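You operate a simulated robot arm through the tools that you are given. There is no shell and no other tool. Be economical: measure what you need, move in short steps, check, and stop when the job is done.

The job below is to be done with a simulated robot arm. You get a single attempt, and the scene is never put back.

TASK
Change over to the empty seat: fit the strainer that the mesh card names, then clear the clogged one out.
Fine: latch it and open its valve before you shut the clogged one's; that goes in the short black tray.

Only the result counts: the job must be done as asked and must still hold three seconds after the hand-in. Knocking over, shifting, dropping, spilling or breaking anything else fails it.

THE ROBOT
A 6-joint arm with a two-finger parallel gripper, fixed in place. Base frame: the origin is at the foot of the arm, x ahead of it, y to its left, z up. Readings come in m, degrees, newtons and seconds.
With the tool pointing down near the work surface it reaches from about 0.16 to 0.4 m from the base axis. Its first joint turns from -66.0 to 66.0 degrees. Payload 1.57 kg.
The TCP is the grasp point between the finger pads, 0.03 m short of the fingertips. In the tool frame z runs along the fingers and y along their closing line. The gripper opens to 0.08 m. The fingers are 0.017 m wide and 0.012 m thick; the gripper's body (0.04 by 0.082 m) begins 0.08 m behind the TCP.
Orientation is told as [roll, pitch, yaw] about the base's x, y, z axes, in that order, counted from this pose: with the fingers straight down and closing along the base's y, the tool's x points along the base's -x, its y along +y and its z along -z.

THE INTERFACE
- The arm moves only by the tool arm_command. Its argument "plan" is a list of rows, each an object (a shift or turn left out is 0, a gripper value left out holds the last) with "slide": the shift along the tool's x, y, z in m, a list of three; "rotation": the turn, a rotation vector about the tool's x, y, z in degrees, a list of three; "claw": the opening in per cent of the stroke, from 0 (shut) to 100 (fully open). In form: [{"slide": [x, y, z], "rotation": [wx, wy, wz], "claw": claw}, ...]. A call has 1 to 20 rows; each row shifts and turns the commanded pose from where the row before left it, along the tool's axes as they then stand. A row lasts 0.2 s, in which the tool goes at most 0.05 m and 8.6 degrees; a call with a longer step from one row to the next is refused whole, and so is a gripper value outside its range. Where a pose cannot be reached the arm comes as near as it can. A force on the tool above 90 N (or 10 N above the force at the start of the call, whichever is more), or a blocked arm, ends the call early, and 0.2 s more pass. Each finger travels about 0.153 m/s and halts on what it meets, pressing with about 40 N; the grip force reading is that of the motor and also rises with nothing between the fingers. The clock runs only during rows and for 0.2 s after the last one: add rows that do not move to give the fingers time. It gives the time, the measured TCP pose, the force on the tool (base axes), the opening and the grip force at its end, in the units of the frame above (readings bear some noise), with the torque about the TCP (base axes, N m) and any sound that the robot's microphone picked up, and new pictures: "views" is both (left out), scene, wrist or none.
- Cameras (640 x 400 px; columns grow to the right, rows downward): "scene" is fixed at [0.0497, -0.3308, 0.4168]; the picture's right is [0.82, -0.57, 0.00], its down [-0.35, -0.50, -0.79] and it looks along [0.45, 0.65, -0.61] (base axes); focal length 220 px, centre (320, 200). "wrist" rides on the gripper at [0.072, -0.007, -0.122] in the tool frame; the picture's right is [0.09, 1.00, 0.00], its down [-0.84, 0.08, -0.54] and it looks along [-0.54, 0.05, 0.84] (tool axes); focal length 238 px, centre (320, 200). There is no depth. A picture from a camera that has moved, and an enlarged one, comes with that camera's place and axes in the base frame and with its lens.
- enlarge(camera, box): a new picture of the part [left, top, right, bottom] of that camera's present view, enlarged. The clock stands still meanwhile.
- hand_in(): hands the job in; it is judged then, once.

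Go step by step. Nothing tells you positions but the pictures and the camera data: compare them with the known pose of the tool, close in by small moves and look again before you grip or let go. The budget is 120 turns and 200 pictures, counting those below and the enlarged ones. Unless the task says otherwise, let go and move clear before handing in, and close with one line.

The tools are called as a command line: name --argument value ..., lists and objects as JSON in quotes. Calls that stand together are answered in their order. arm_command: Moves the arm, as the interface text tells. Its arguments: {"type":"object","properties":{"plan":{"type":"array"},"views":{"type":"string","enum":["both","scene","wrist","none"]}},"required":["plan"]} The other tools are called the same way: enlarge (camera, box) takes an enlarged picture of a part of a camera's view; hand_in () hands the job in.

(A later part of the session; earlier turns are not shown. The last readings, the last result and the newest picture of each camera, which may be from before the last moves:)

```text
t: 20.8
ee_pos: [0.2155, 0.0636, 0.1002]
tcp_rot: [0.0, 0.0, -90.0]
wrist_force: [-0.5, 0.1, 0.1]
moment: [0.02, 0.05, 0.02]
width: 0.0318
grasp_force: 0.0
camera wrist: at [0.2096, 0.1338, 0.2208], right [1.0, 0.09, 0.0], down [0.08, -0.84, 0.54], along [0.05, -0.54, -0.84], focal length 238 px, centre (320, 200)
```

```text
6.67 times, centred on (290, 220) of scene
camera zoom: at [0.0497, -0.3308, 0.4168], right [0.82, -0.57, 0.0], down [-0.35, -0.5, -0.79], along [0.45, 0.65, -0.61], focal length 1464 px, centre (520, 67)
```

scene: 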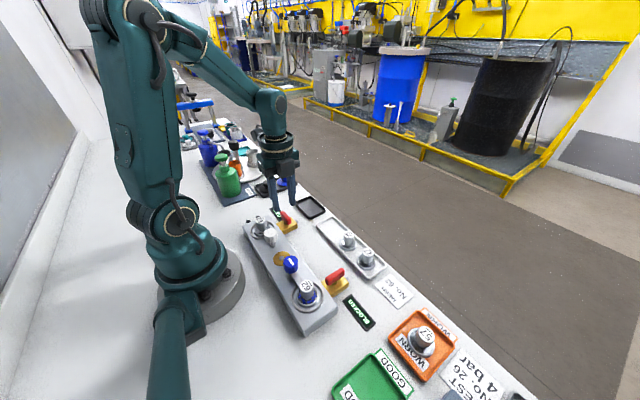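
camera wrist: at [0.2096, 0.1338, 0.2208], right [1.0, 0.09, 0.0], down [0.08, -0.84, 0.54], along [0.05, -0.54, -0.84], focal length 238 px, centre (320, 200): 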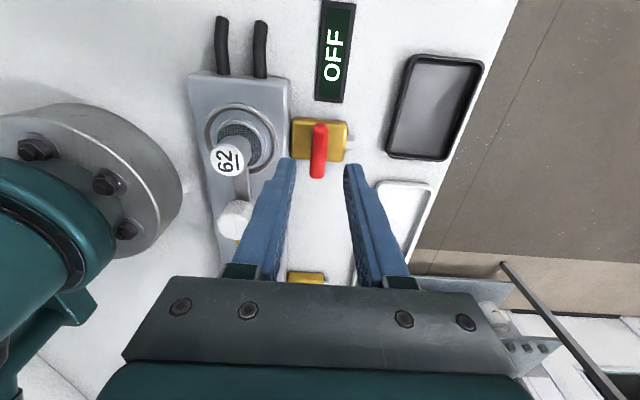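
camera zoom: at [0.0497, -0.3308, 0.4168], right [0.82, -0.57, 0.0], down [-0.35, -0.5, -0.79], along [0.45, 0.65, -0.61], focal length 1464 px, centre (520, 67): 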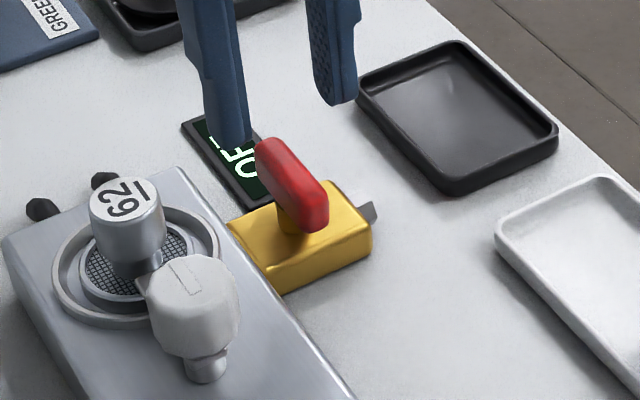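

Lever centre refined to (0.2155, 0.0675). Descend with a narrower opening and grip.

arm_command --plan '[{"slide": [0.004, 0, 0.0], "claw": 34}, {"slide": [0, 0, 0.02]}, {"slide": [0, 0, 0.014]}, {}, {"claw": 0}, {}, {}]'

enlarge --camera "scene" --box '[250, 190, 330, 250]'

```text
t: 22.4
ee_pos: [0.2137, 0.067, 0.0655]
tcp_rot: [-0.1, 0.0, -90.1]
wrist_force: [-14.5, 6.7, 4.1]
moment: [0.35, 0.3, -0.05]
width: 0.013
grasp_force: 29.1
camera wrist: at [0.2091, 0.1373, 0.1865], right [1.0, 0.09, 0.0], down [0.08, -0.84, 0.54], along [0.05, -0.54, -0.84], focal length 238 px, centre (320, 200)
```

scene: 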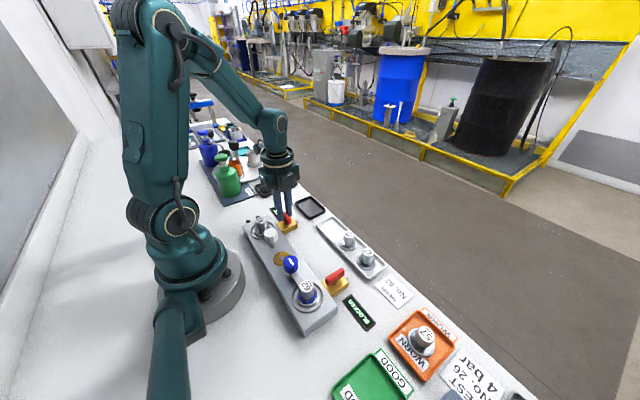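
wrist: 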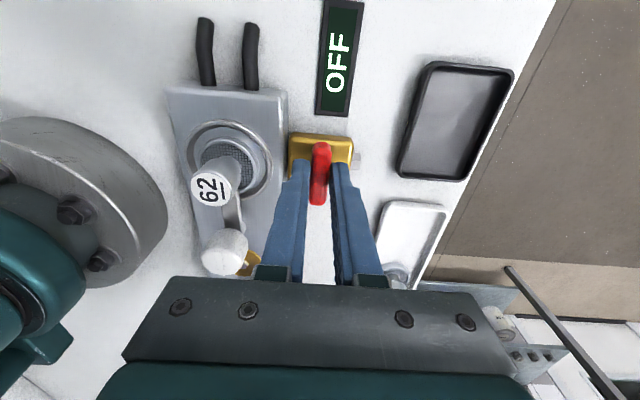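

```text
6.67 times, centred on (290, 220) of scene
camera zoom: at [0.0497, -0.3308, 0.4168], right [0.82, -0.57, 0.0], down [-0.35, -0.5, -0.79], along [0.45, 0.65, -0.61], focal length 1464 px, centre (520, 67)
```

zoom: 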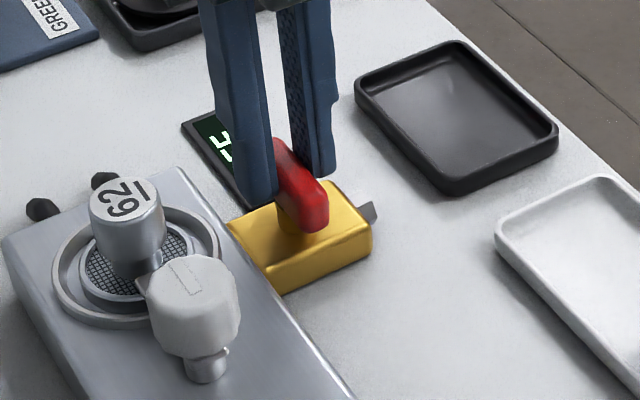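

Gripped. I'll relax sideways and test an 8° turn counterclockwise.

arm_command --plan '[{"slide": [0, -0.001, 0]}, {}]' --views "none"

arm_command --plan '[{"rotation": [0, 0, -4]}, {"rotation": [0, 0, -4]}, {}]' --views "none"

```text
t: 23.0
ee_pos: [0.2147, 0.067, 0.0655]
tcp_rot: [0.0, 0.0, -90.0]
wrist_force: [-4.8, 3.8, -16.4]
moment: [-0.18, 0.1, -0.01]
width: 0.0129
grasp_force: 29.8
```

```text
t: 23.8
ee_pos: [0.2139, 0.0658, 0.0662]
tcp_rot: [0.0, 0.0, -81.9]
wrist_force: [-1.6, 3.1, -28.3]
moment: [0.1, 0.02, -0.03]
width: 0.013
grasp_force: 29.9
```

Torque is negligible so it turns freely; I'll continue about 25° and look.

arm_command --plan '[{"slide": [0, 0, 0.0004], "rotation": [0, 0, -8]}, {"rotation": [0, 0, -8]}, {"rotation": [0, 0, -8]}, {}]'

enlarge --camera "scene" --box '[250, 190, 330, 250]'

```text
t: 24.8
ee_pos: [0.2119, 0.0666, 0.0657]
tcp_rot: [-0.4, 0.0, -57.9]
wrist_force: [-25.6, 0.2, 24.5]
moment: [0.04, 0.43, -0.09]
width: 0.0129
grasp_force: 29.8
camera wrist: at [0.1705, 0.1225, 0.187], right [0.79, 0.61, -0.01], down [0.51, -0.67, 0.54], along [0.32, -0.43, -0.84], focal length 238 px, centre (320, 200)
```

scene: 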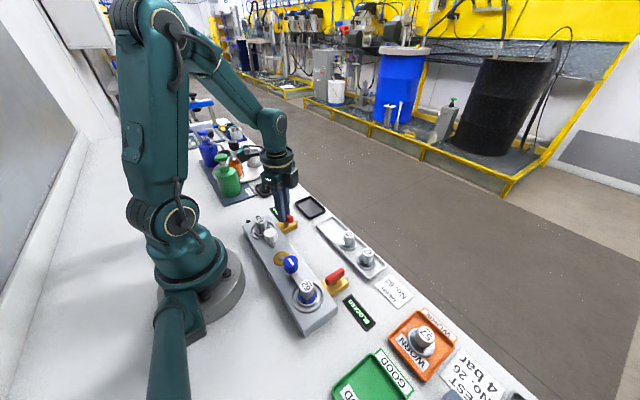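
wrist: 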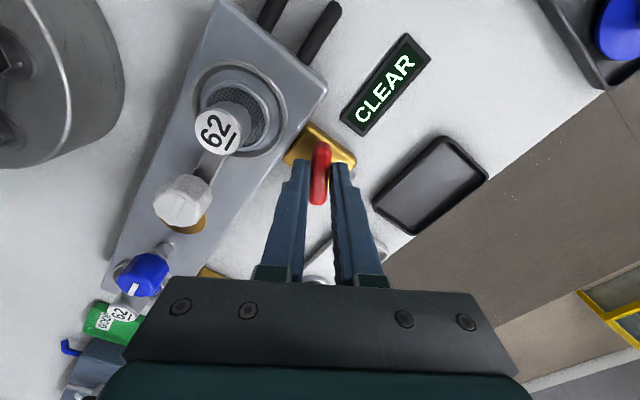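

```text
6.67 times, centred on (290, 220) of scene
camera zoom: at [0.0496, -0.3309, 0.4168], right [0.82, -0.57, 0.0], down [-0.35, -0.5, -0.79], along [0.45, 0.65, -0.61], focal length 1464 px, centre (520, 67)
```

zoom: 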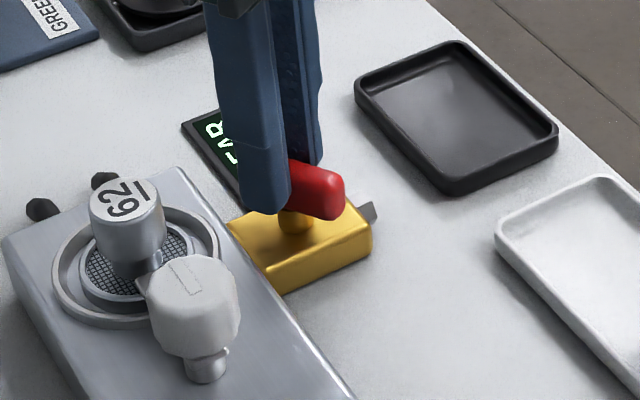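

The display now reads CLEAR. Relax sideways and finish the turn to 90°.

arm_command --plan '[{"slide": [0.0006, -0.001, 0.0], "rotation": [0, 0, -8]}, {"rotation": [0, 0, -8]}, {"rotation": [0, 0, -8]}, {"rotation": [0, 0, -8]}, {}]' --views "none"

arm_command --plan '[{"rotation": [0, 0, -8]}, {"rotation": [0, 0, -8]}, {"rotation": [0, 0, -8]}, {}]'

enlarge --camera "scene" --box '[250, 190, 330, 250]'

```text
t: 26.0
ee_pos: [0.2112, 0.0657, 0.0649]
tcp_rot: [-0.5, 0.2, -25.8]
wrist_force: [-7.5, -36.4, 15.0]
moment: [-0.81, 0.0, -0.1]
width: 0.0127
grasp_force: 29.9
```

```text
t: 27.0
ee_pos: [0.2114, 0.0636, 0.0661]
tcp_rot: [-0.6, 0.5, -1.7]
wrist_force: [-6.3, -41.7, 9.7]
moment: [-0.39, 0.85, 0.22]
width: 0.0125
grasp_force: 29.6
camera wrist: at [0.141, 0.0592, 0.1871], right [-0.06, 1.0, -0.01], down [0.84, 0.06, 0.54], along [0.54, 0.03, -0.84], focal length 238 px, centre (320, 200)
```

scene: 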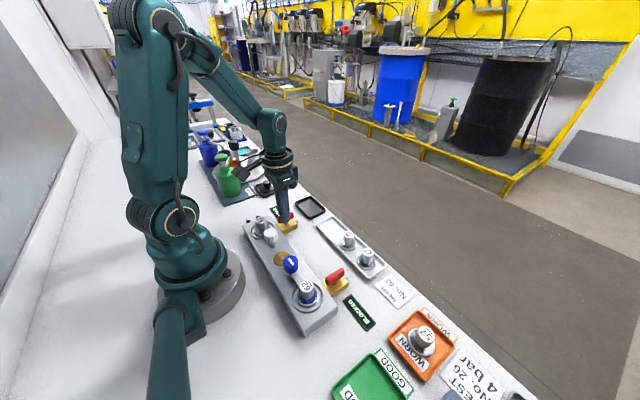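
wrist: 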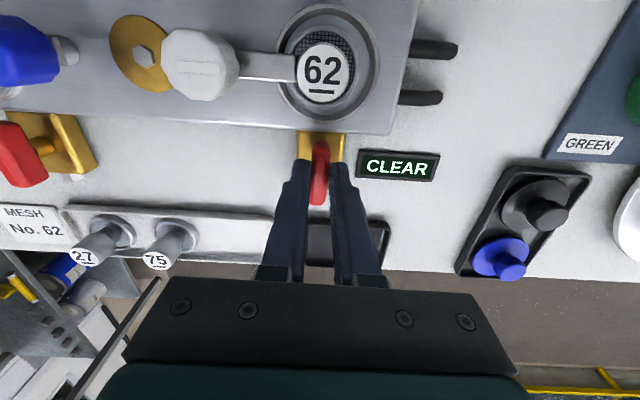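

```text
6.67 times, centred on (290, 220) of scene
camera zoom: at [0.0497, -0.3308, 0.4168], right [0.82, -0.57, 0.0], down [-0.35, -0.5, -0.79], along [0.45, 0.65, -0.61], focal length 1464 px, centre (520, 67)
```

zoom: 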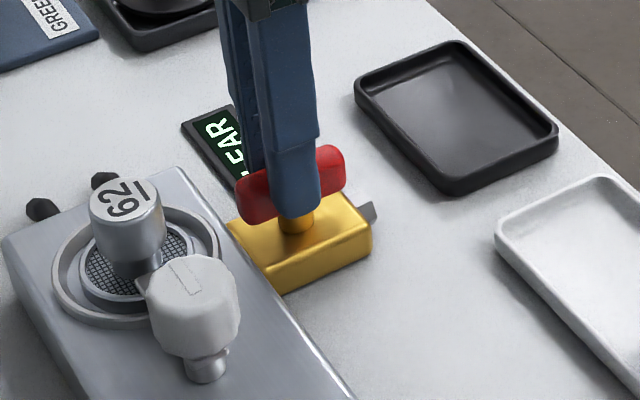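

The lever is fully across at ~90°. I'll nudge 2° further, release and rise.

arm_command --plan '[{"slide": [0, -0.001, 0], "rotation": [0, 0, -2.5]}, {}, {"claw": 38}, {}, {"rotation": [0, 0, 1], "slide": [0, 0, -0.02]}, {"slide": [0, 0, -0.04]}, {"slide": [0, 0, -0.04]}, {}]'

enlarge --camera "scene" --box '[250, 190, 350, 310]'

enlarge --camera "wrist" --box '[60, 70, 420, 220]'

```text
t: 28.8
ee_pos: [0.2125, 0.0658, 0.1666]
tcp_rot: [0.0, 0.0, -0.6]
wrist_force: [0.6, -0.2, -0.2]
moment: [0.01, 0.02, 0.02]
width: 0.0304
grasp_force: 0.0
camera wrist: at [0.1415, 0.0584, 0.2868], right [-0.08, 1.0, 0.0], down [0.84, 0.07, 0.54], along [0.54, 0.04, -0.84], focal length 238 px, centre (320, 200)
```

scene: 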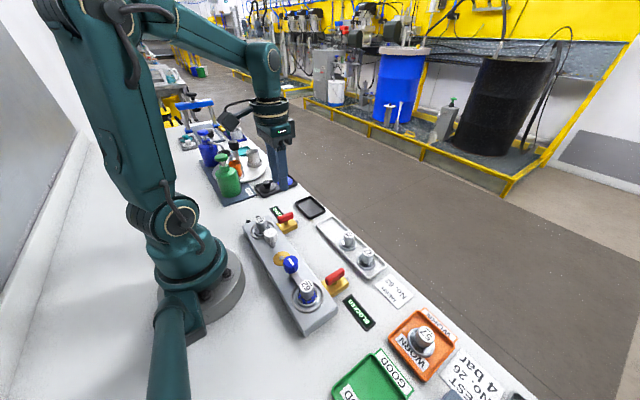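
wrist: 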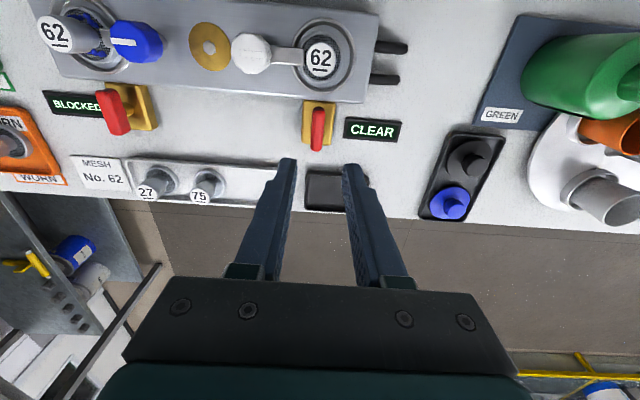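

```text
3.33 times, centred on (300, 250) of scene
camera zoom: at [0.0497, -0.3308, 0.4168], right [0.82, -0.57, 0.0], down [-0.35, -0.5, -0.79], along [0.45, 0.65, -0.61], focal length 732 px, centre (387, 33)
```

zoom: 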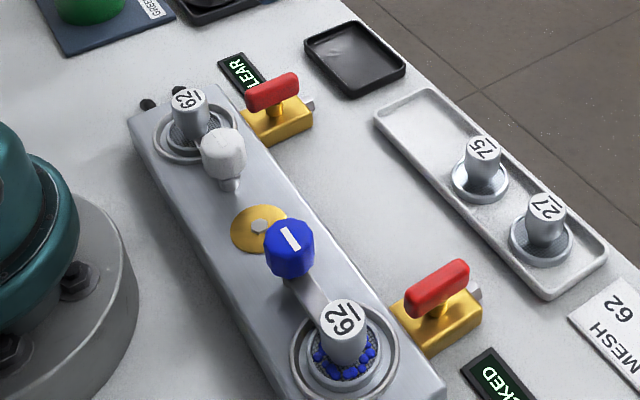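

```text
1.78 times, centred on (240, 145) of wrist
camera zoom: at [0.1415, 0.0584, 0.2868], right [-0.08, 1.0, 0.0], down [0.84, 0.07, 0.54], along [0.54, 0.04, -0.84], focal length 424 px, centre (462, 298)
```

zoom: 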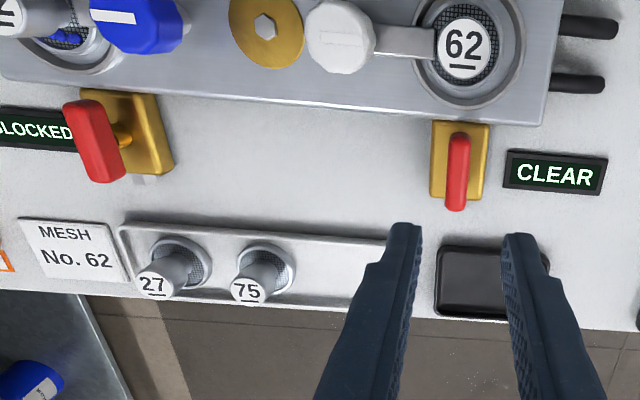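

New valve is open and CLEAR. Now move over the clogged side's lever, expected near (0.2125, -0.144).

arm_command --plan '[{"slide": [0, -0.042, 0]}, {"slide": [0, -0.042, 0]}, {"slide": [0, -0.042, 0]}, {"slide": [0, -0.042, 0]}, {"slide": [0, -0.041, 0]}, {"slide": [0, 0, 0.035]}, {"slide": [0, 0, 0.03]}, {}]'

enlarge --camera "wrist" --box '[230, 70, 410, 190]'

enlarge --camera "scene" --box '[280, 240, 400, 330]'

```text
t: 30.6
ee_pos: [0.2099, -0.1444, 0.1007]
tcp_rot: [0.0, 0.0, -0.5]
wrist_force: [-1.0, 0.4, 0.1]
moment: [0.01, -0.01, -0.02]
width: 0.0304
grasp_force: 0.2
camera wrist: at [0.1399, -0.1511, 0.2214], right [-0.08, 1.0, 0.0], down [0.84, 0.07, 0.54], along [0.54, 0.04, -0.84], focal length 238 px, centre (320, 200)
```

scene: 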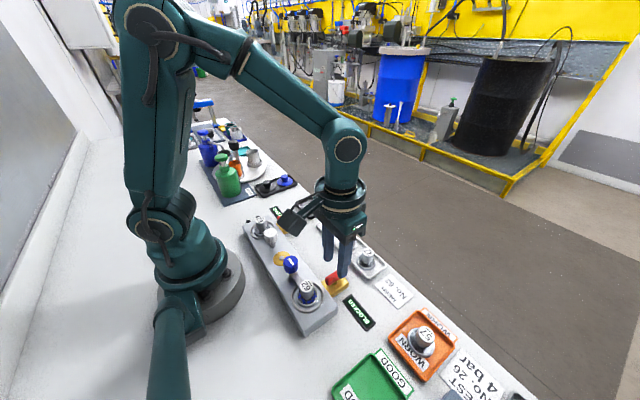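
wrist: 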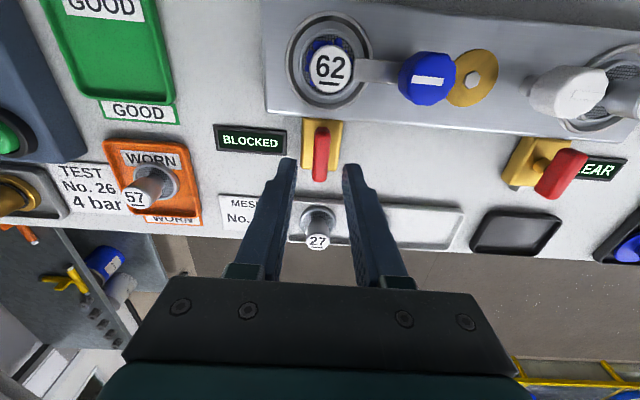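

```text
3.33 times, centred on (320, 130) of wrist
camera zoom: at [0.1399, -0.1511, 0.2214], right [-0.08, 1.0, 0.0], down [0.84, 0.07, 0.54], along [0.54, 0.04, -0.84], focal length 794 px, centre (320, 433)
```

zoom: 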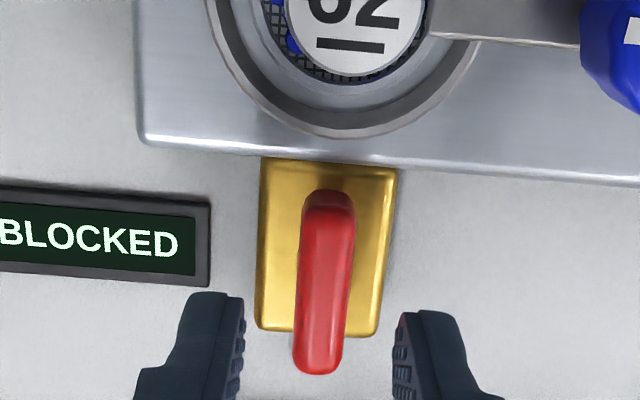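

```text
4.44 times, centred on (340, 285) of scene
camera zoom: at [0.0497, -0.3308, 0.4168], right [0.82, -0.57, 0.0], down [-0.35, -0.5, -0.79], along [0.45, 0.65, -0.61], focal length 976 px, centre (231, -178)
```

zoom: 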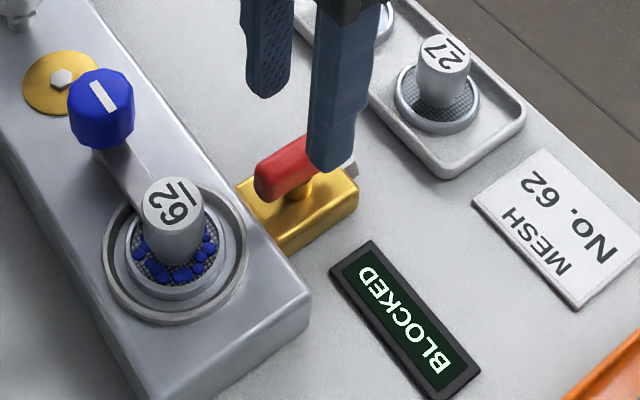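

The lever lies directly below. Descend and grip.

arm_command --plan '[{"slide": [0, 0.0006, 0.02], "claw": 34}, {"slide": [0, 0, 0.014]}, {}, {"claw": 0}, {}, {}]' --views "none"

arm_command --plan '[{"rotation": [0, 0, 4]}, {"rotation": [0, 0, 4]}, {}]' --views "none"

```text
t: 32.0
ee_pos: [0.2108, -0.1432, 0.0666]
tcp_rot: [0.0, 0.0, -0.5]
wrist_force: [-0.9, -8.5, -13.9]
moment: [-0.24, -0.27, -0.04]
width: 0.0133
grasp_force: 30.1
```

```text
t: 32.8
ee_pos: [0.2108, -0.143, 0.0671]
tcp_rot: [0.0, 0.0, -8.7]
wrist_force: [5.0, -5.1, -25.7]
moment: [-0.11, 0.05, 0.02]
width: 0.013
grasp_force: 29.6
```

It turns freely clockwise. Continue and look.

arm_command --plan '[{"slide": [0, 0, 0.0004], "rotation": [0, 0, 8]}, {"rotation": [0, 0, 8]}, {"rotation": [0, 0, 8]}, {}]' --views "wrist"

enlarge --camera "scene" --box '[280, 240, 400, 330]'

```text
t: 33.8
ee_pos: [0.2102, -0.1424, 0.0669]
tcp_rot: [0.4, 0.0, -32.9]
wrist_force: [15.6, 35.2, 0.2]
moment: [0.83, 0.08, 0.11]
width: 0.0124
grasp_force: 29.5
camera wrist: at [0.1479, -0.1099, 0.1874], right [0.46, 0.89, 0.01], down [0.74, -0.39, 0.54], along [0.48, -0.25, -0.84], focal length 238 px, centre (320, 200)
```

wrist: 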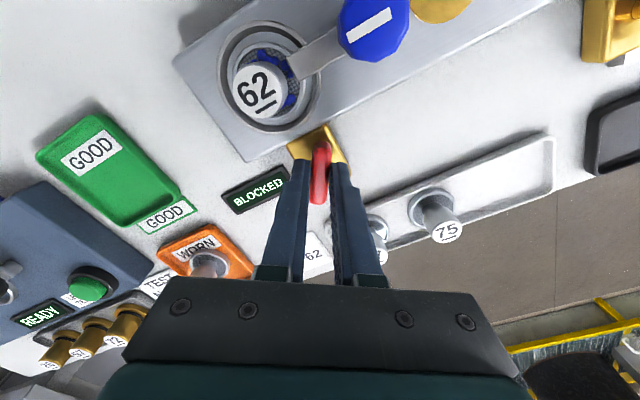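

```text
4.44 times, centred on (340, 285) of scene
camera zoom: at [0.0497, -0.3308, 0.4168], right [0.82, -0.57, 0.0], down [-0.35, -0.5, -0.79], along [0.45, 0.65, -0.61], focal length 976 px, centre (231, -178)
```

zoom: 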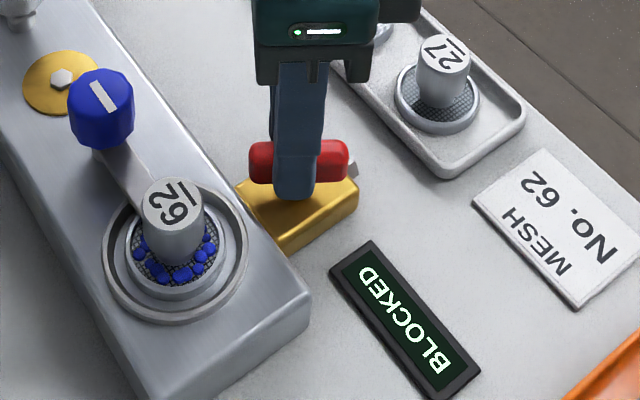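

arm_command --plan '[{"slide": [0, 0.0015, 0], "rotation": [0, 0, 8]}, {"rotation": [0, 0, 8]}, {"rotation": [0, 0, 8]}, {"rotation": [0, 0, 8]}, {}]' --views "none"

arm_command --plan '[{"rotation": [0, 0, 8]}, {"rotation": [0, 0, 8]}, {"rotation": [0, 0, 8]}, {}]' --views "wrist"

enlarge --camera "scene" --box '[280, 240, 400, 330]'

```text
t: 35.0
ee_pos: [0.2125, -0.1409, 0.0672]
tcp_rot: [0.2, 0.1, -64.9]
wrist_force: [21.3, 27.2, -10.6]
moment: [0.88, -0.21, 0.1]
width: 0.0127
grasp_force: 29.0
```

```text
t: 36.0
ee_pos: [0.2127, -0.1417, 0.0663]
tcp_rot: [0.6, 0.1, -88.9]
wrist_force: [32.6, 24.4, -7.3]
moment: [0.92, -0.55, 0.07]
width: 0.0128
grasp_force: 29.9
camera wrist: at [0.2057, -0.0704, 0.1876], right [0.99, 0.11, 0.01], down [0.09, -0.84, 0.54], along [0.07, -0.54, -0.84], focal length 238 px, centre (320, 200)
```

wrist: 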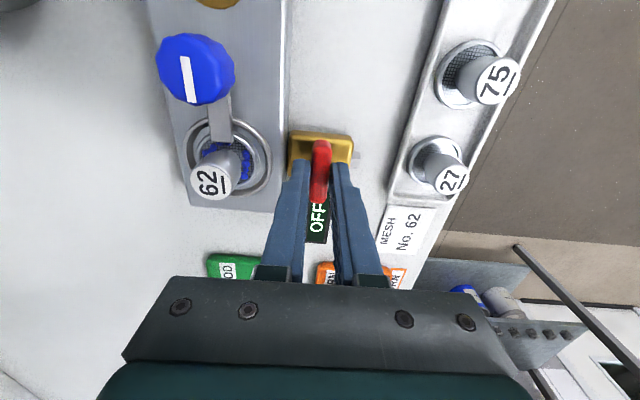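

```text
4.44 times, centred on (340, 285) of scene
camera zoom: at [0.0497, -0.3309, 0.4168], right [0.82, -0.57, 0.0], down [-0.35, -0.5, -0.79], along [0.45, 0.65, -0.61], focal length 976 px, centre (231, -178)
```

zoom: 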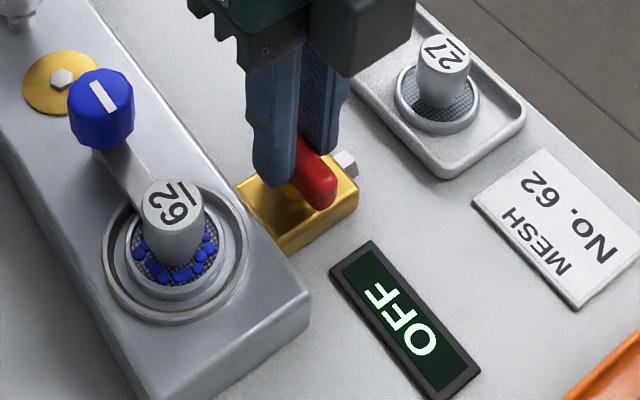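

Clogged side reads OFF. Nudge to the stop, release, rise, turn back to yaw 0 and go over the blue latch knob.

arm_command --plan '[{"slide": [0, 0.001, 0], "rotation": [0, 0, 3]}, {}, {"claw": 38}, {}, {"slide": [0, 0, -0.02]}, {"slide": [0, 0, -0.04]}, {"slide": [0, 0, -0.02]}, {"slide": [0.026, -0.03, 0]}, {"slide": [0.026, -0.033, 0]}, {}]' --views "none"

arm_command --plan '[{"rotation": [0, 0, -8.4], "claw": 58}, {"rotation": [0, 0, -8.4]}, {"rotation": [0, 0, -8.4]}, {"rotation": [0, 0, -8.4]}, {"rotation": [0, 0, -8.4]}, {"rotation": [0, 0, -8.4]}, {"rotation": [0, 0, -8.4]}, {"rotation": [0, 0, -8.4]}, {"rotation": [0, 0, -8.4]}, {"rotation": [0, 0, -8.4]}, {"rotation": [0, 0, -8]}, {}]'

enlarge --camera "wrist" --box '[230, 70, 410, 190]'

enlarge --camera "scene" --box '[260, 230, 380, 320]'

```text
t: 38.2
ee_pos: [0.1521, -0.0872, 0.1469]
tcp_rot: [0.0, 0.0, -91.5]
wrist_force: [-0.9, 0.6, 0.1]
moment: [0.02, -0.03, 0.0]
width: 0.0305
grasp_force: 0.0
```

```text
t: 40.8
ee_pos: [0.1514, -0.0879, 0.1481]
tcp_rot: [-0.1, 0.1, 0.6]
wrist_force: [0.2, 0.8, 0.5]
moment: [0.02, -0.02, 0.0]
width: 0.0466
grasp_force: 0.1
camera wrist: at [0.0804, -0.0962, 0.2673], right [-0.1, 0.99, 0.0], down [0.84, 0.09, 0.54], along [0.54, 0.06, -0.84], focal length 238 px, centre (320, 200)
```

scene: 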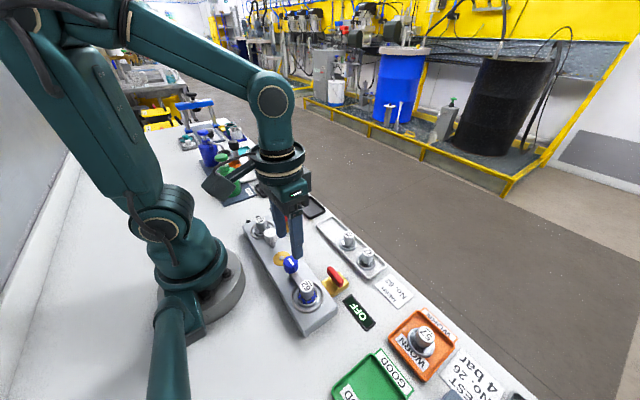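
wrist: 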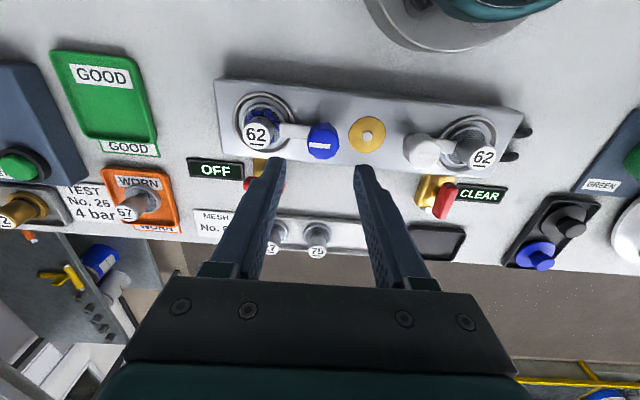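

```text
3.33 times, centred on (320, 130) of wrist
camera zoom: at [0.0804, -0.0962, 0.2673], right [-0.1, 0.99, 0.0], down [0.84, 0.09, 0.54], along [0.54, 0.06, -0.84], focal length 794 px, centre (320, 433)
```

zoom: 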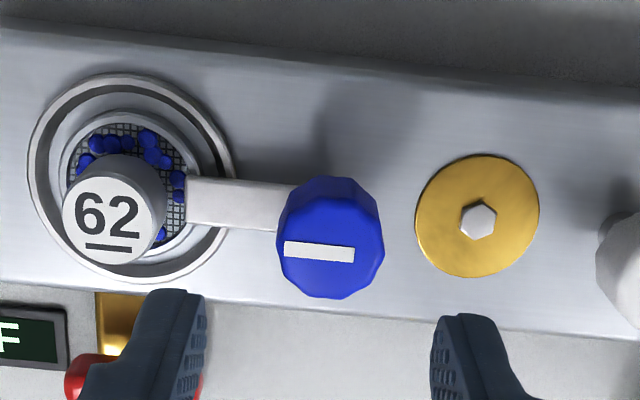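

```text
4.44 times, centred on (320, 275) of scene
camera zoom: at [0.0497, -0.3308, 0.4168], right [0.82, -0.57, 0.0], down [-0.35, -0.5, -0.79], along [0.45, 0.65, -0.61], focal length 976 px, centre (320, -133)
```

zoom: 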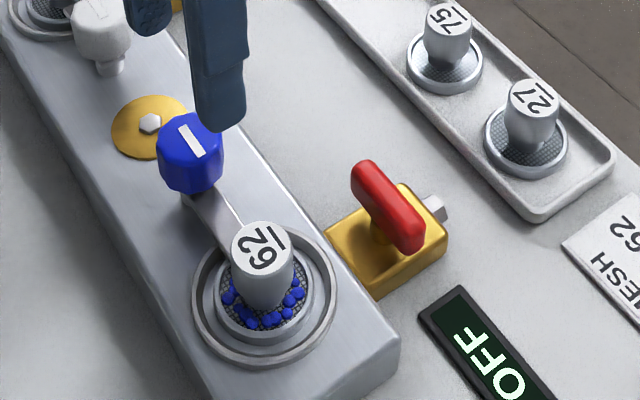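

Blue knob centre is about (0.1497, -0.0855). Descend to the same height as for the white one and grip.

arm_command --plan '[{"slide": [0.0015, 0.0022, 0.03]}, {"slide": [0, 0, 0.025]}, {"slide": [0, 0, 0.007]}, {}, {"claw": 0}, {}, {}]' --views "wrist"

```text
t: 42.4
ee_pos: [0.1496, -0.0852, 0.0851]
tcp_rot: [0.1, -0.1, 0.4]
wrist_force: [4.3, 13.3, -13.4]
moment: [-0.08, -0.26, -0.04]
width: 0.0277
grasp_force: 37.8
camera wrist: at [0.0793, -0.0935, 0.2052], right [-0.1, 0.99, 0.0], down [0.84, 0.08, 0.54], along [0.54, 0.06, -0.84], focal length 238 px, centre (320, 200)
```

wrist: 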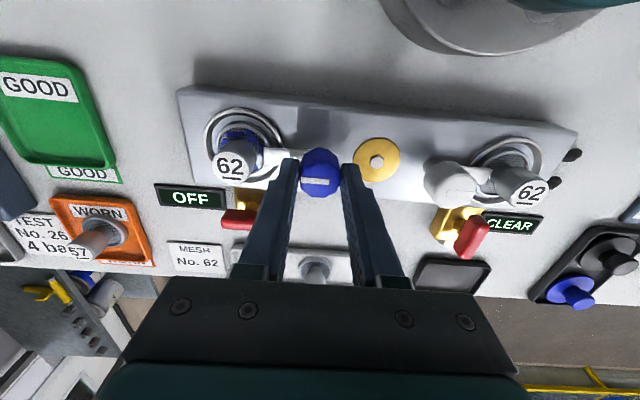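

Gripped with mild side load. Test an 8° clockwise turn (bar toward -x).

arm_command --plan '[{"slide": [0, 0.0006, 0], "rotation": [0, 0, 4]}, {"rotation": [0, 0, 4]}, {}]' --views "none"

```text
t: 43.2
ee_pos: [0.1495, -0.0854, 0.0849]
tcp_rot: [-0.2, -0.1, -7.4]
wrist_force: [9.5, -3.1, -27.4]
moment: [0.39, 0.07, -0.01]
width: 0.0276
grasp_force: 38.1
```

arm_command --plan '[{"slide": [0, 0, 0.0003], "rotation": [0, 0, 8]}, {"rotation": [0, 0, 8]}, {"rotation": [0, 0, 8]}, {}]' --views "wrist"

enlarge --camera "scene" --box '[260, 230, 380, 320]'

```text
t: 44.2
ee_pos: [0.1503, -0.085, 0.0842]
tcp_rot: [0.1, -0.1, -31.7]
wrist_force: [9.3, 15.3, -0.1]
moment: [-0.13, -0.36, 0.0]
width: 0.0274
grasp_force: 37.7
camera wrist: at [0.0861, -0.0541, 0.2052], right [0.44, 0.9, 0.0], down [0.75, -0.37, 0.54], along [0.49, -0.24, -0.84], focal length 238 px, centre (320, 200)
```

wrist: 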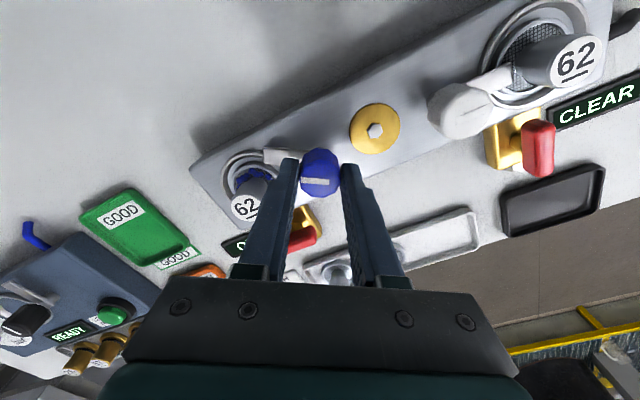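

```text
4.44 times, centred on (320, 275) of scene
camera zoom: at [0.0497, -0.3308, 0.4168], right [0.82, -0.57, 0.0], down [-0.35, -0.5, -0.79], along [0.45, 0.65, -0.61], focal length 976 px, centre (320, -133)
```

zoom: 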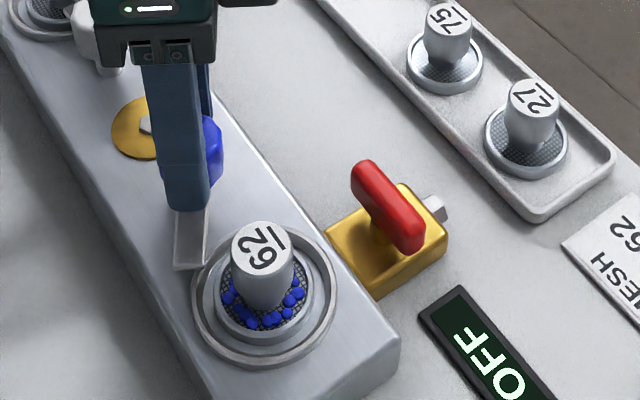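

The bar swings away as wanted. Continue to ~90°.

arm_command --plan '[{"slide": [0, 0.0005, 0], "rotation": [0, 0, 8]}, {"rotation": [0, 0, 8]}, {"rotation": [0, 0, 8]}, {"rotation": [0, 0, 8]}, {}]' --views "none"

arm_command --plan '[{"rotation": [0, 0, 8]}, {"rotation": [0, 0, 8]}, {"rotation": [0, 0, 8]}, {}]' --views "none"

enlarge --camera "scene" --box '[260, 230, 380, 320]'

```text
t: 45.4
ee_pos: [0.1488, -0.0847, 0.0847]
tcp_rot: [0.0, -0.1, -63.6]
wrist_force: [4.6, -0.9, 13.4]
moment: [-0.11, 0.24, 0.0]
width: 0.0276
grasp_force: 38.2
```

```text
t: 46.4
ee_pos: [0.1506, -0.0852, 0.0836]
tcp_rot: [0.1, -0.1, -87.6]
wrist_force: [-0.5, 0.2, 34.9]
moment: [0.02, 0.38, -0.02]
width: 0.0277
grasp_force: 37.6
```

```text
4.44 times, centred on (320, 275) of scene
camera zoom: at [0.0496, -0.3308, 0.4169], right [0.82, -0.57, 0.0], down [-0.35, -0.5, -0.79], along [0.45, 0.65, -0.61], focal length 976 px, centre (320, -133)
```

zoom: 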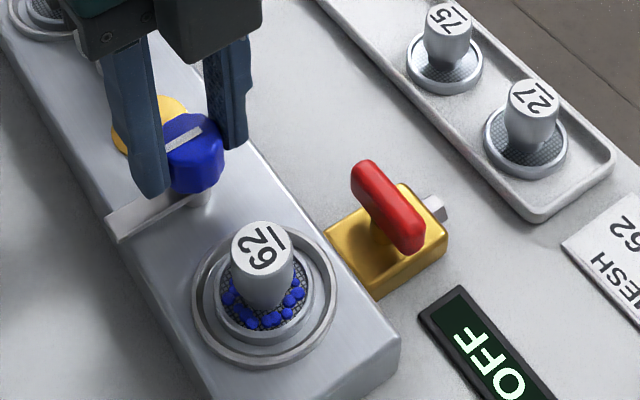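

The blue latch is clear of the strainer. Release, rise, and move over the clogged strainer.

arm_command --plan '[{"rotation": [0, 0, 2.4]}, {"claw": 55}, {}, {"slide": [0, 0, -0.02]}, {"slide": [0, 0, -0.04]}, {"slide": [-0.03, 0, 0]}, {"slide": [-0.03, 0, 0]}, {}]'

enlarge --camera "wrist" --box '[230, 70, 410, 190]'

enlarge --camera "scene" --box '[260, 230, 380, 320]'

```text
t: 48.2
ee_pos: [0.1496, -0.1458, 0.1439]
tcp_rot: [0.1, 0.0, -89.9]
wrist_force: [-0.6, -0.3, -0.2]
moment: [0.01, -0.03, -0.01]
width: 0.0438
grasp_force: 0.1
camera wrist: at [0.1433, -0.0742, 0.2643], right [1.0, 0.09, 0.0], down [0.08, -0.84, 0.54], along [0.05, -0.54, -0.84], focal length 238 px, centre (320, 200)
```

scene: 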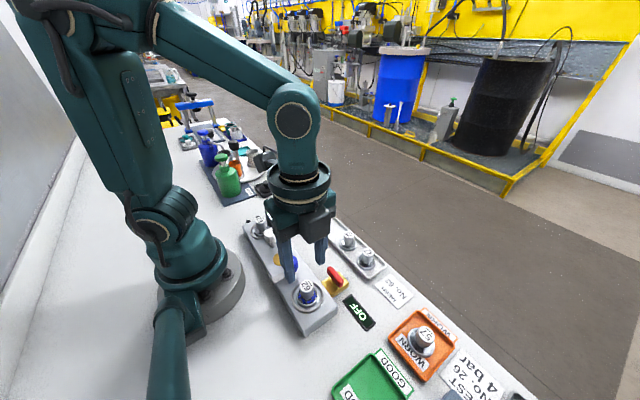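
wrist: 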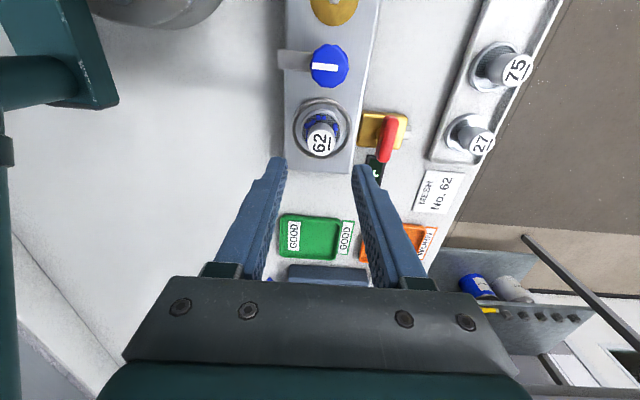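

```text
3.33 times, centred on (320, 130) of wrist
camera zoom: at [0.1433, -0.0742, 0.2643], right [1.0, 0.09, 0.0], down [0.08, -0.84, 0.54], along [0.05, -0.54, -0.84], focal length 794 px, centre (320, 433)
```

zoom: 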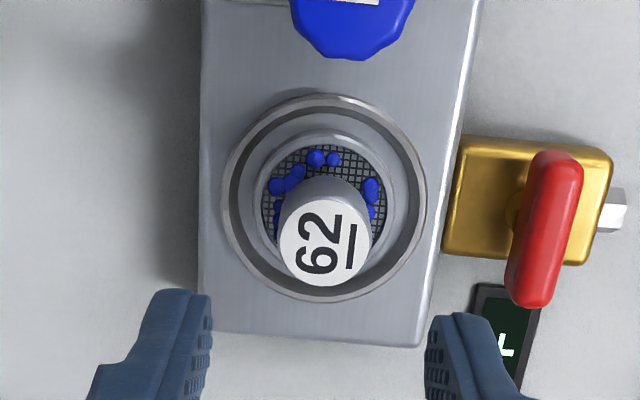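

```text
4.44 times, centred on (320, 275) of scene
camera zoom: at [0.0497, -0.3308, 0.4168], right [0.82, -0.57, 0.0], down [-0.35, -0.5, -0.79], along [0.45, 0.65, -0.61], focal length 976 px, centre (320, -133)
```

zoom: 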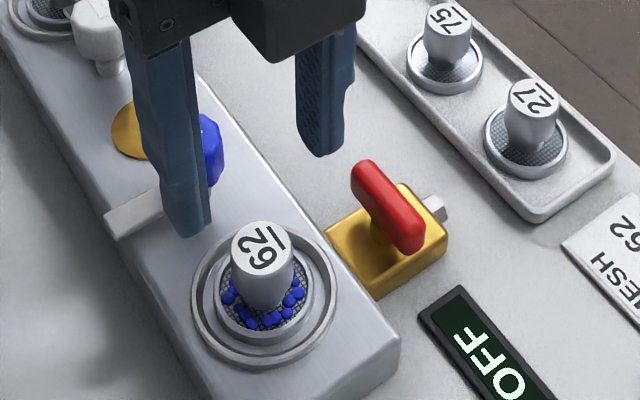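

Cap centre about (0.1507, -0.142). Align, descend to z≈0.076 and grip.

arm_command --plan '[{"slide": [0.0038, 0.001, 0.03], "claw": 50}, {"slide": [0, 0, 0.03]}, {"slide": [0, 0, 0.0075]}, {}, {"claw": 0}, {}, {}]'

enlarge --camera "scene" --box '[260, 230, 380, 320]'

```text
t: 49.8
ee_pos: [0.1508, -0.1402, 0.0764]
tcp_rot: [0.1, 0.1, -89.9]
wrist_force: [-0.3, 0.3, -0.6]
moment: [-0.01, -0.01, -0.02]
width: 0.0234
grasp_force: 36.0
camera wrist: at [0.1448, -0.07, 0.1972], right [1.0, 0.09, 0.0], down [0.08, -0.84, 0.54], along [0.05, -0.54, -0.84], focal length 238 px, centre (320, 200)
```

scene: 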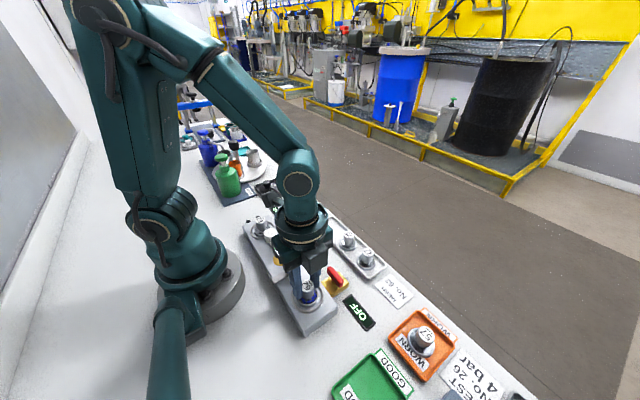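
wrist: 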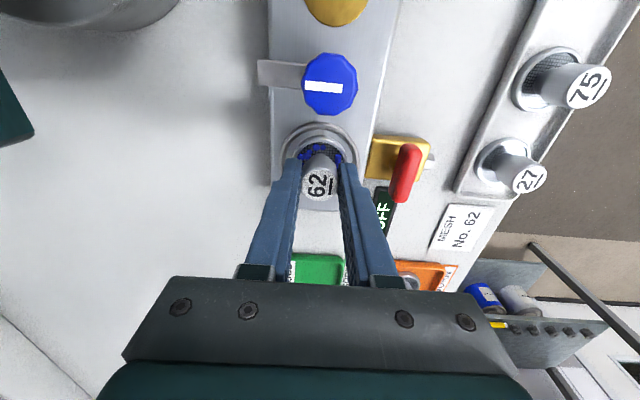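

```text
4.44 times, centred on (320, 275) of scene
camera zoom: at [0.0497, -0.3308, 0.4168], right [0.82, -0.57, 0.0], down [-0.35, -0.5, -0.79], along [0.45, 0.65, -0.61], focal length 976 px, centre (320, -133)
```

zoom: 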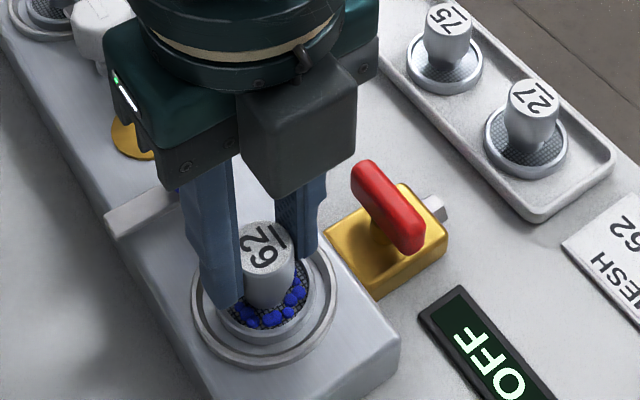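

Gripped. Lift and carry it toward the short black tray near (0.307, 0.095).

arm_command --plan '[{"slide": [0, 0, -0.015]}, {"slide": [0, 0, -0.03]}, {"slide": [0, 0, -0.03]}, {"slide": [0.033, 0.022, 0]}, {"slide": [0.033, 0.022, 0]}, {"slide": [0.033, 0.022, 0]}, {"slide": [0.033, 0.022, 0]}, {"slide": [0.033, 0.022, 0]}, {"slide": [0.033, 0.022, 0]}, {"slide": [0.033, 0.022, 0]}, {}]'

enlarge --camera "wrist" --box '[220, 60, 420, 220]'

enlarge --camera "scene" --box '[250, 170, 370, 260]'

```text
t: 52.2
ee_pos: [0.3041, 0.0901, 0.1512]
tcp_rot: [0.1, 0.1, -89.9]
wrist_force: [0.4, -0.9, -1.5]
moment: [-0.04, 0.0, -0.01]
width: 0.0233
grasp_force: 35.5
camera wrist: at [0.2977, 0.1614, 0.2711], right [1.0, 0.09, 0.0], down [0.08, -0.84, 0.54], along [0.05, -0.54, -0.84], focal length 238 px, centre (320, 200)
```

scene: 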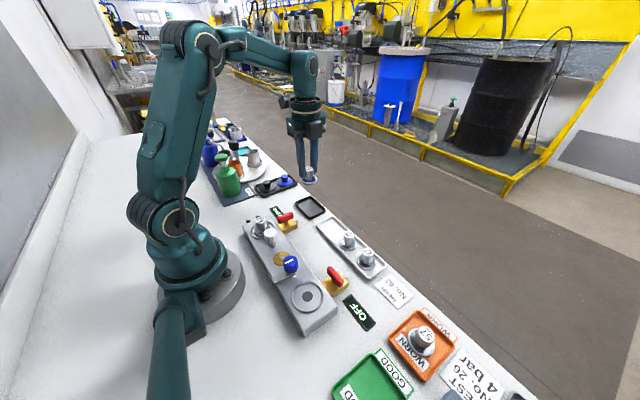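
wrist: 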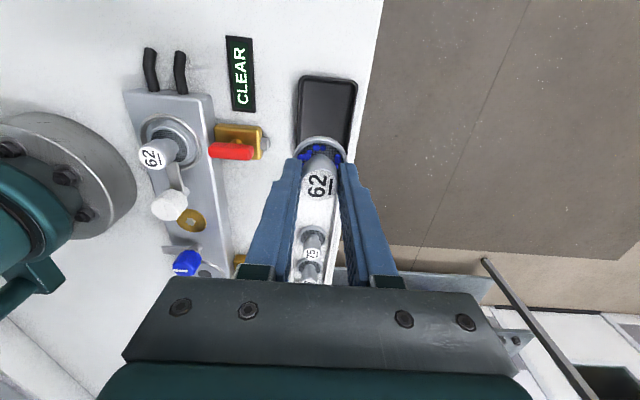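

```text
2.50 times, centred on (320, 140) of wrist
camera zoom: at [0.2977, 0.1614, 0.2711], right [1.0, 0.09, 0.0], down [0.08, -0.84, 0.54], along [0.05, -0.54, -0.84], focal length 596 px, centre (320, 350)
```

zoom: 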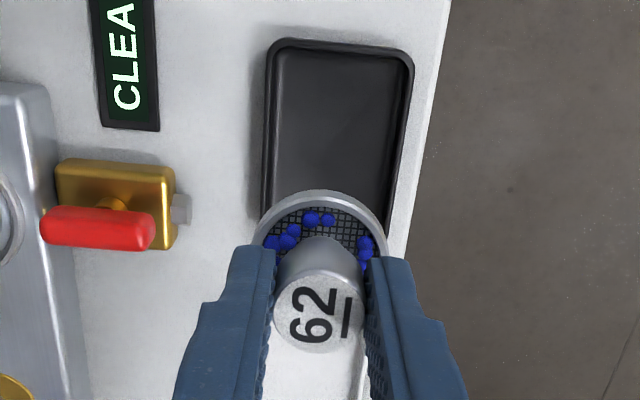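

```text
4.44 times, centred on (310, 215) of scene
camera zoom: at [0.0497, -0.3308, 0.4168], right [0.82, -0.57, 0.0], down [-0.35, -0.5, -0.79], along [0.45, 0.65, -0.61], focal length 976 px, centre (364, 133)
```

zoom: 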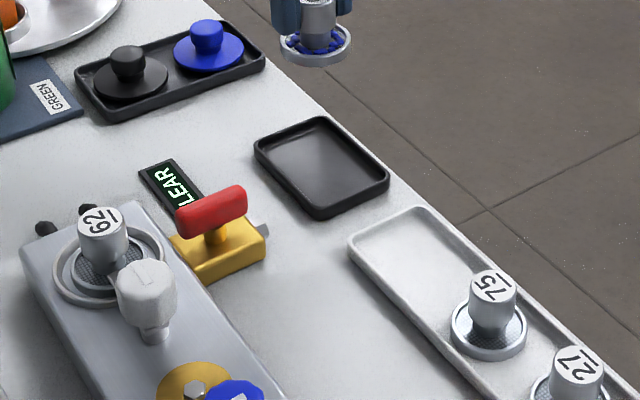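

The tray spans about x 0.280–0.3365, y 0.055–0.136, centre (0.308, 0.0955). Align and descend close.

arm_command --plan '[{"slide": [0.0055, 0.004, 0.03]}, {"slide": [0, 0, 0.04]}, {"slide": [0, 0, 0.018]}, {}]'

enlarge --camera "wrist" --box '[220, 60, 420, 220]'

enlarge --camera "scene" --box '[270, 175, 350, 235]'

```text
t: 53.2
ee_pos: [0.3077, 0.0952, 0.0622]
tcp_rot: [0.0, 0.0, -89.9]
wrist_force: [0.8, 0.3, 0.2]
moment: [0.02, 0.01, -0.01]
width: 0.0233
grasp_force: 35.7
camera wrist: at [0.3018, 0.1665, 0.1834], right [1.0, 0.09, 0.0], down [0.08, -0.84, 0.54], along [0.05, -0.54, -0.84], focal length 238 px, centre (320, 200)
```

scene: 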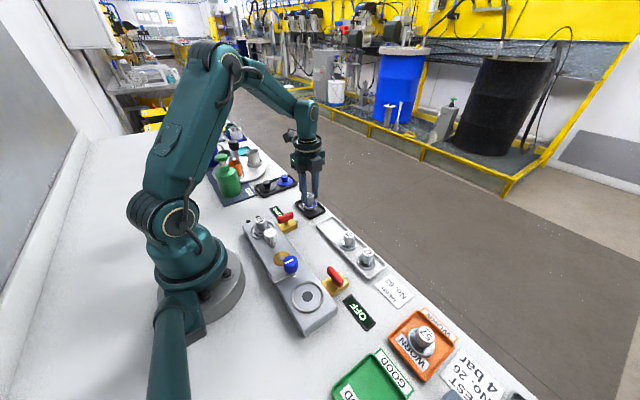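
wrist: 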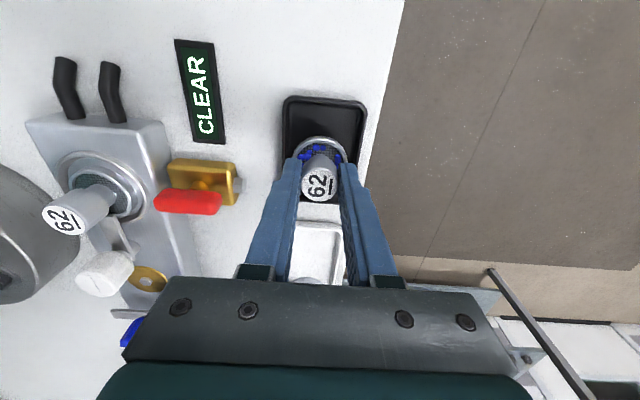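

```text
2.50 times, centred on (320, 140) of wrist
camera zoom: at [0.3018, 0.1665, 0.1834], right [1.0, 0.09, 0.0], down [0.08, -0.84, 0.54], along [0.05, -0.54, -0.84], focal length 596 px, centre (320, 350)
```

zoom: 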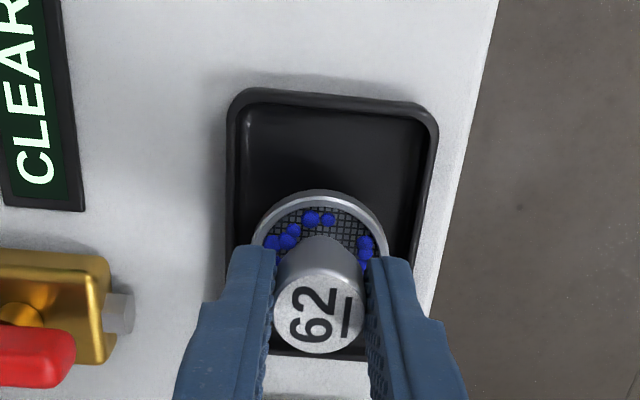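

```text
6.67 times, centred on (310, 205) of scene
camera zoom: at [0.0497, -0.3308, 0.4168], right [0.82, -0.57, 0.0], down [-0.35, -0.5, -0.79], along [0.45, 0.65, -0.61], focal length 1464 px, centre (387, 167)
```

zoom: 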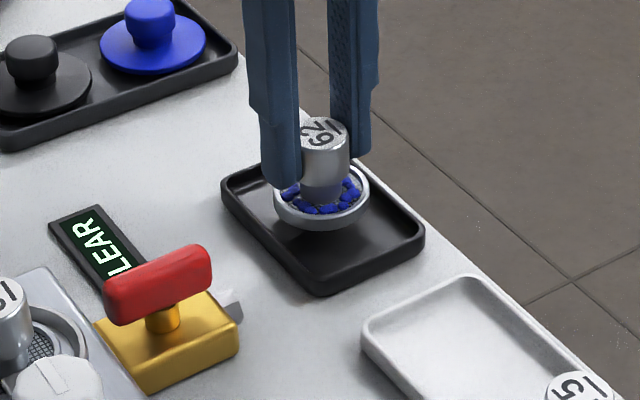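

Good alignment; shift x by 1.5 mm and ease down.

arm_command --plan '[{"slide": [0, 0.0013, 0.008]}, {}]' --views "none"

arm_command --plan '[{"slide": [0, 0, 0.002]}, {}]' --views "none"

arm_command --plan '[{"slide": [0, 0, 0.002]}, {}]' --views "none"

```text
t: 53.8
ee_pos: [0.3102, 0.0954, 0.0549]
tcp_rot: [0.0, -0.1, -90.0]
wrist_force: [0.0, 0.1, -0.9]
moment: [-0.01, 0.0, -0.01]
width: 0.0233
grasp_force: 35.8
```

```text
t: 54.4
ee_pos: [0.3095, 0.0949, 0.0531]
tcp_rot: [0.0, 0.0, -89.9]
wrist_force: [0.1, 0.8, -0.6]
moment: [-0.01, 0.0, 0.01]
width: 0.0235
grasp_force: 35.6
```

```text
t: 55.0
ee_pos: [0.3098, 0.0973, 0.0516]
tcp_rot: [0.0, 0.0, -90.0]
wrist_force: [-0.2, 0.8, -0.4]
moment: [-0.02, -0.02, 0.01]
width: 0.0234
grasp_force: 35.6
```

arm_command --plan '[{"slide": [0, 0, 0.0015]}, {}]' --views "none"

enlarge --camera "scene" --box '[270, 175, 350, 235]'

```text
t: 55.6
ee_pos: [0.3108, 0.0963, 0.0524]
tcp_rot: [0.2, -0.1, -89.9]
wrist_force: [-1.6, -0.5, 8.7]
moment: [-0.1, 0.15, -0.01]
width: 0.0234
grasp_force: 35.7
```

```text
6.67 times, centred on (310, 205) of scene
camera zoom: at [0.0496, -0.3308, 0.4168], right [0.82, -0.57, 0.0], down [-0.35, -0.5, -0.79], along [0.45, 0.65, -0.61], focal length 1464 px, centre (387, 167)
```

zoom: 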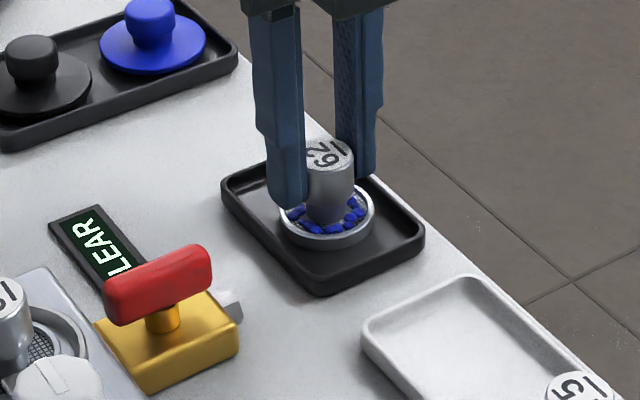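

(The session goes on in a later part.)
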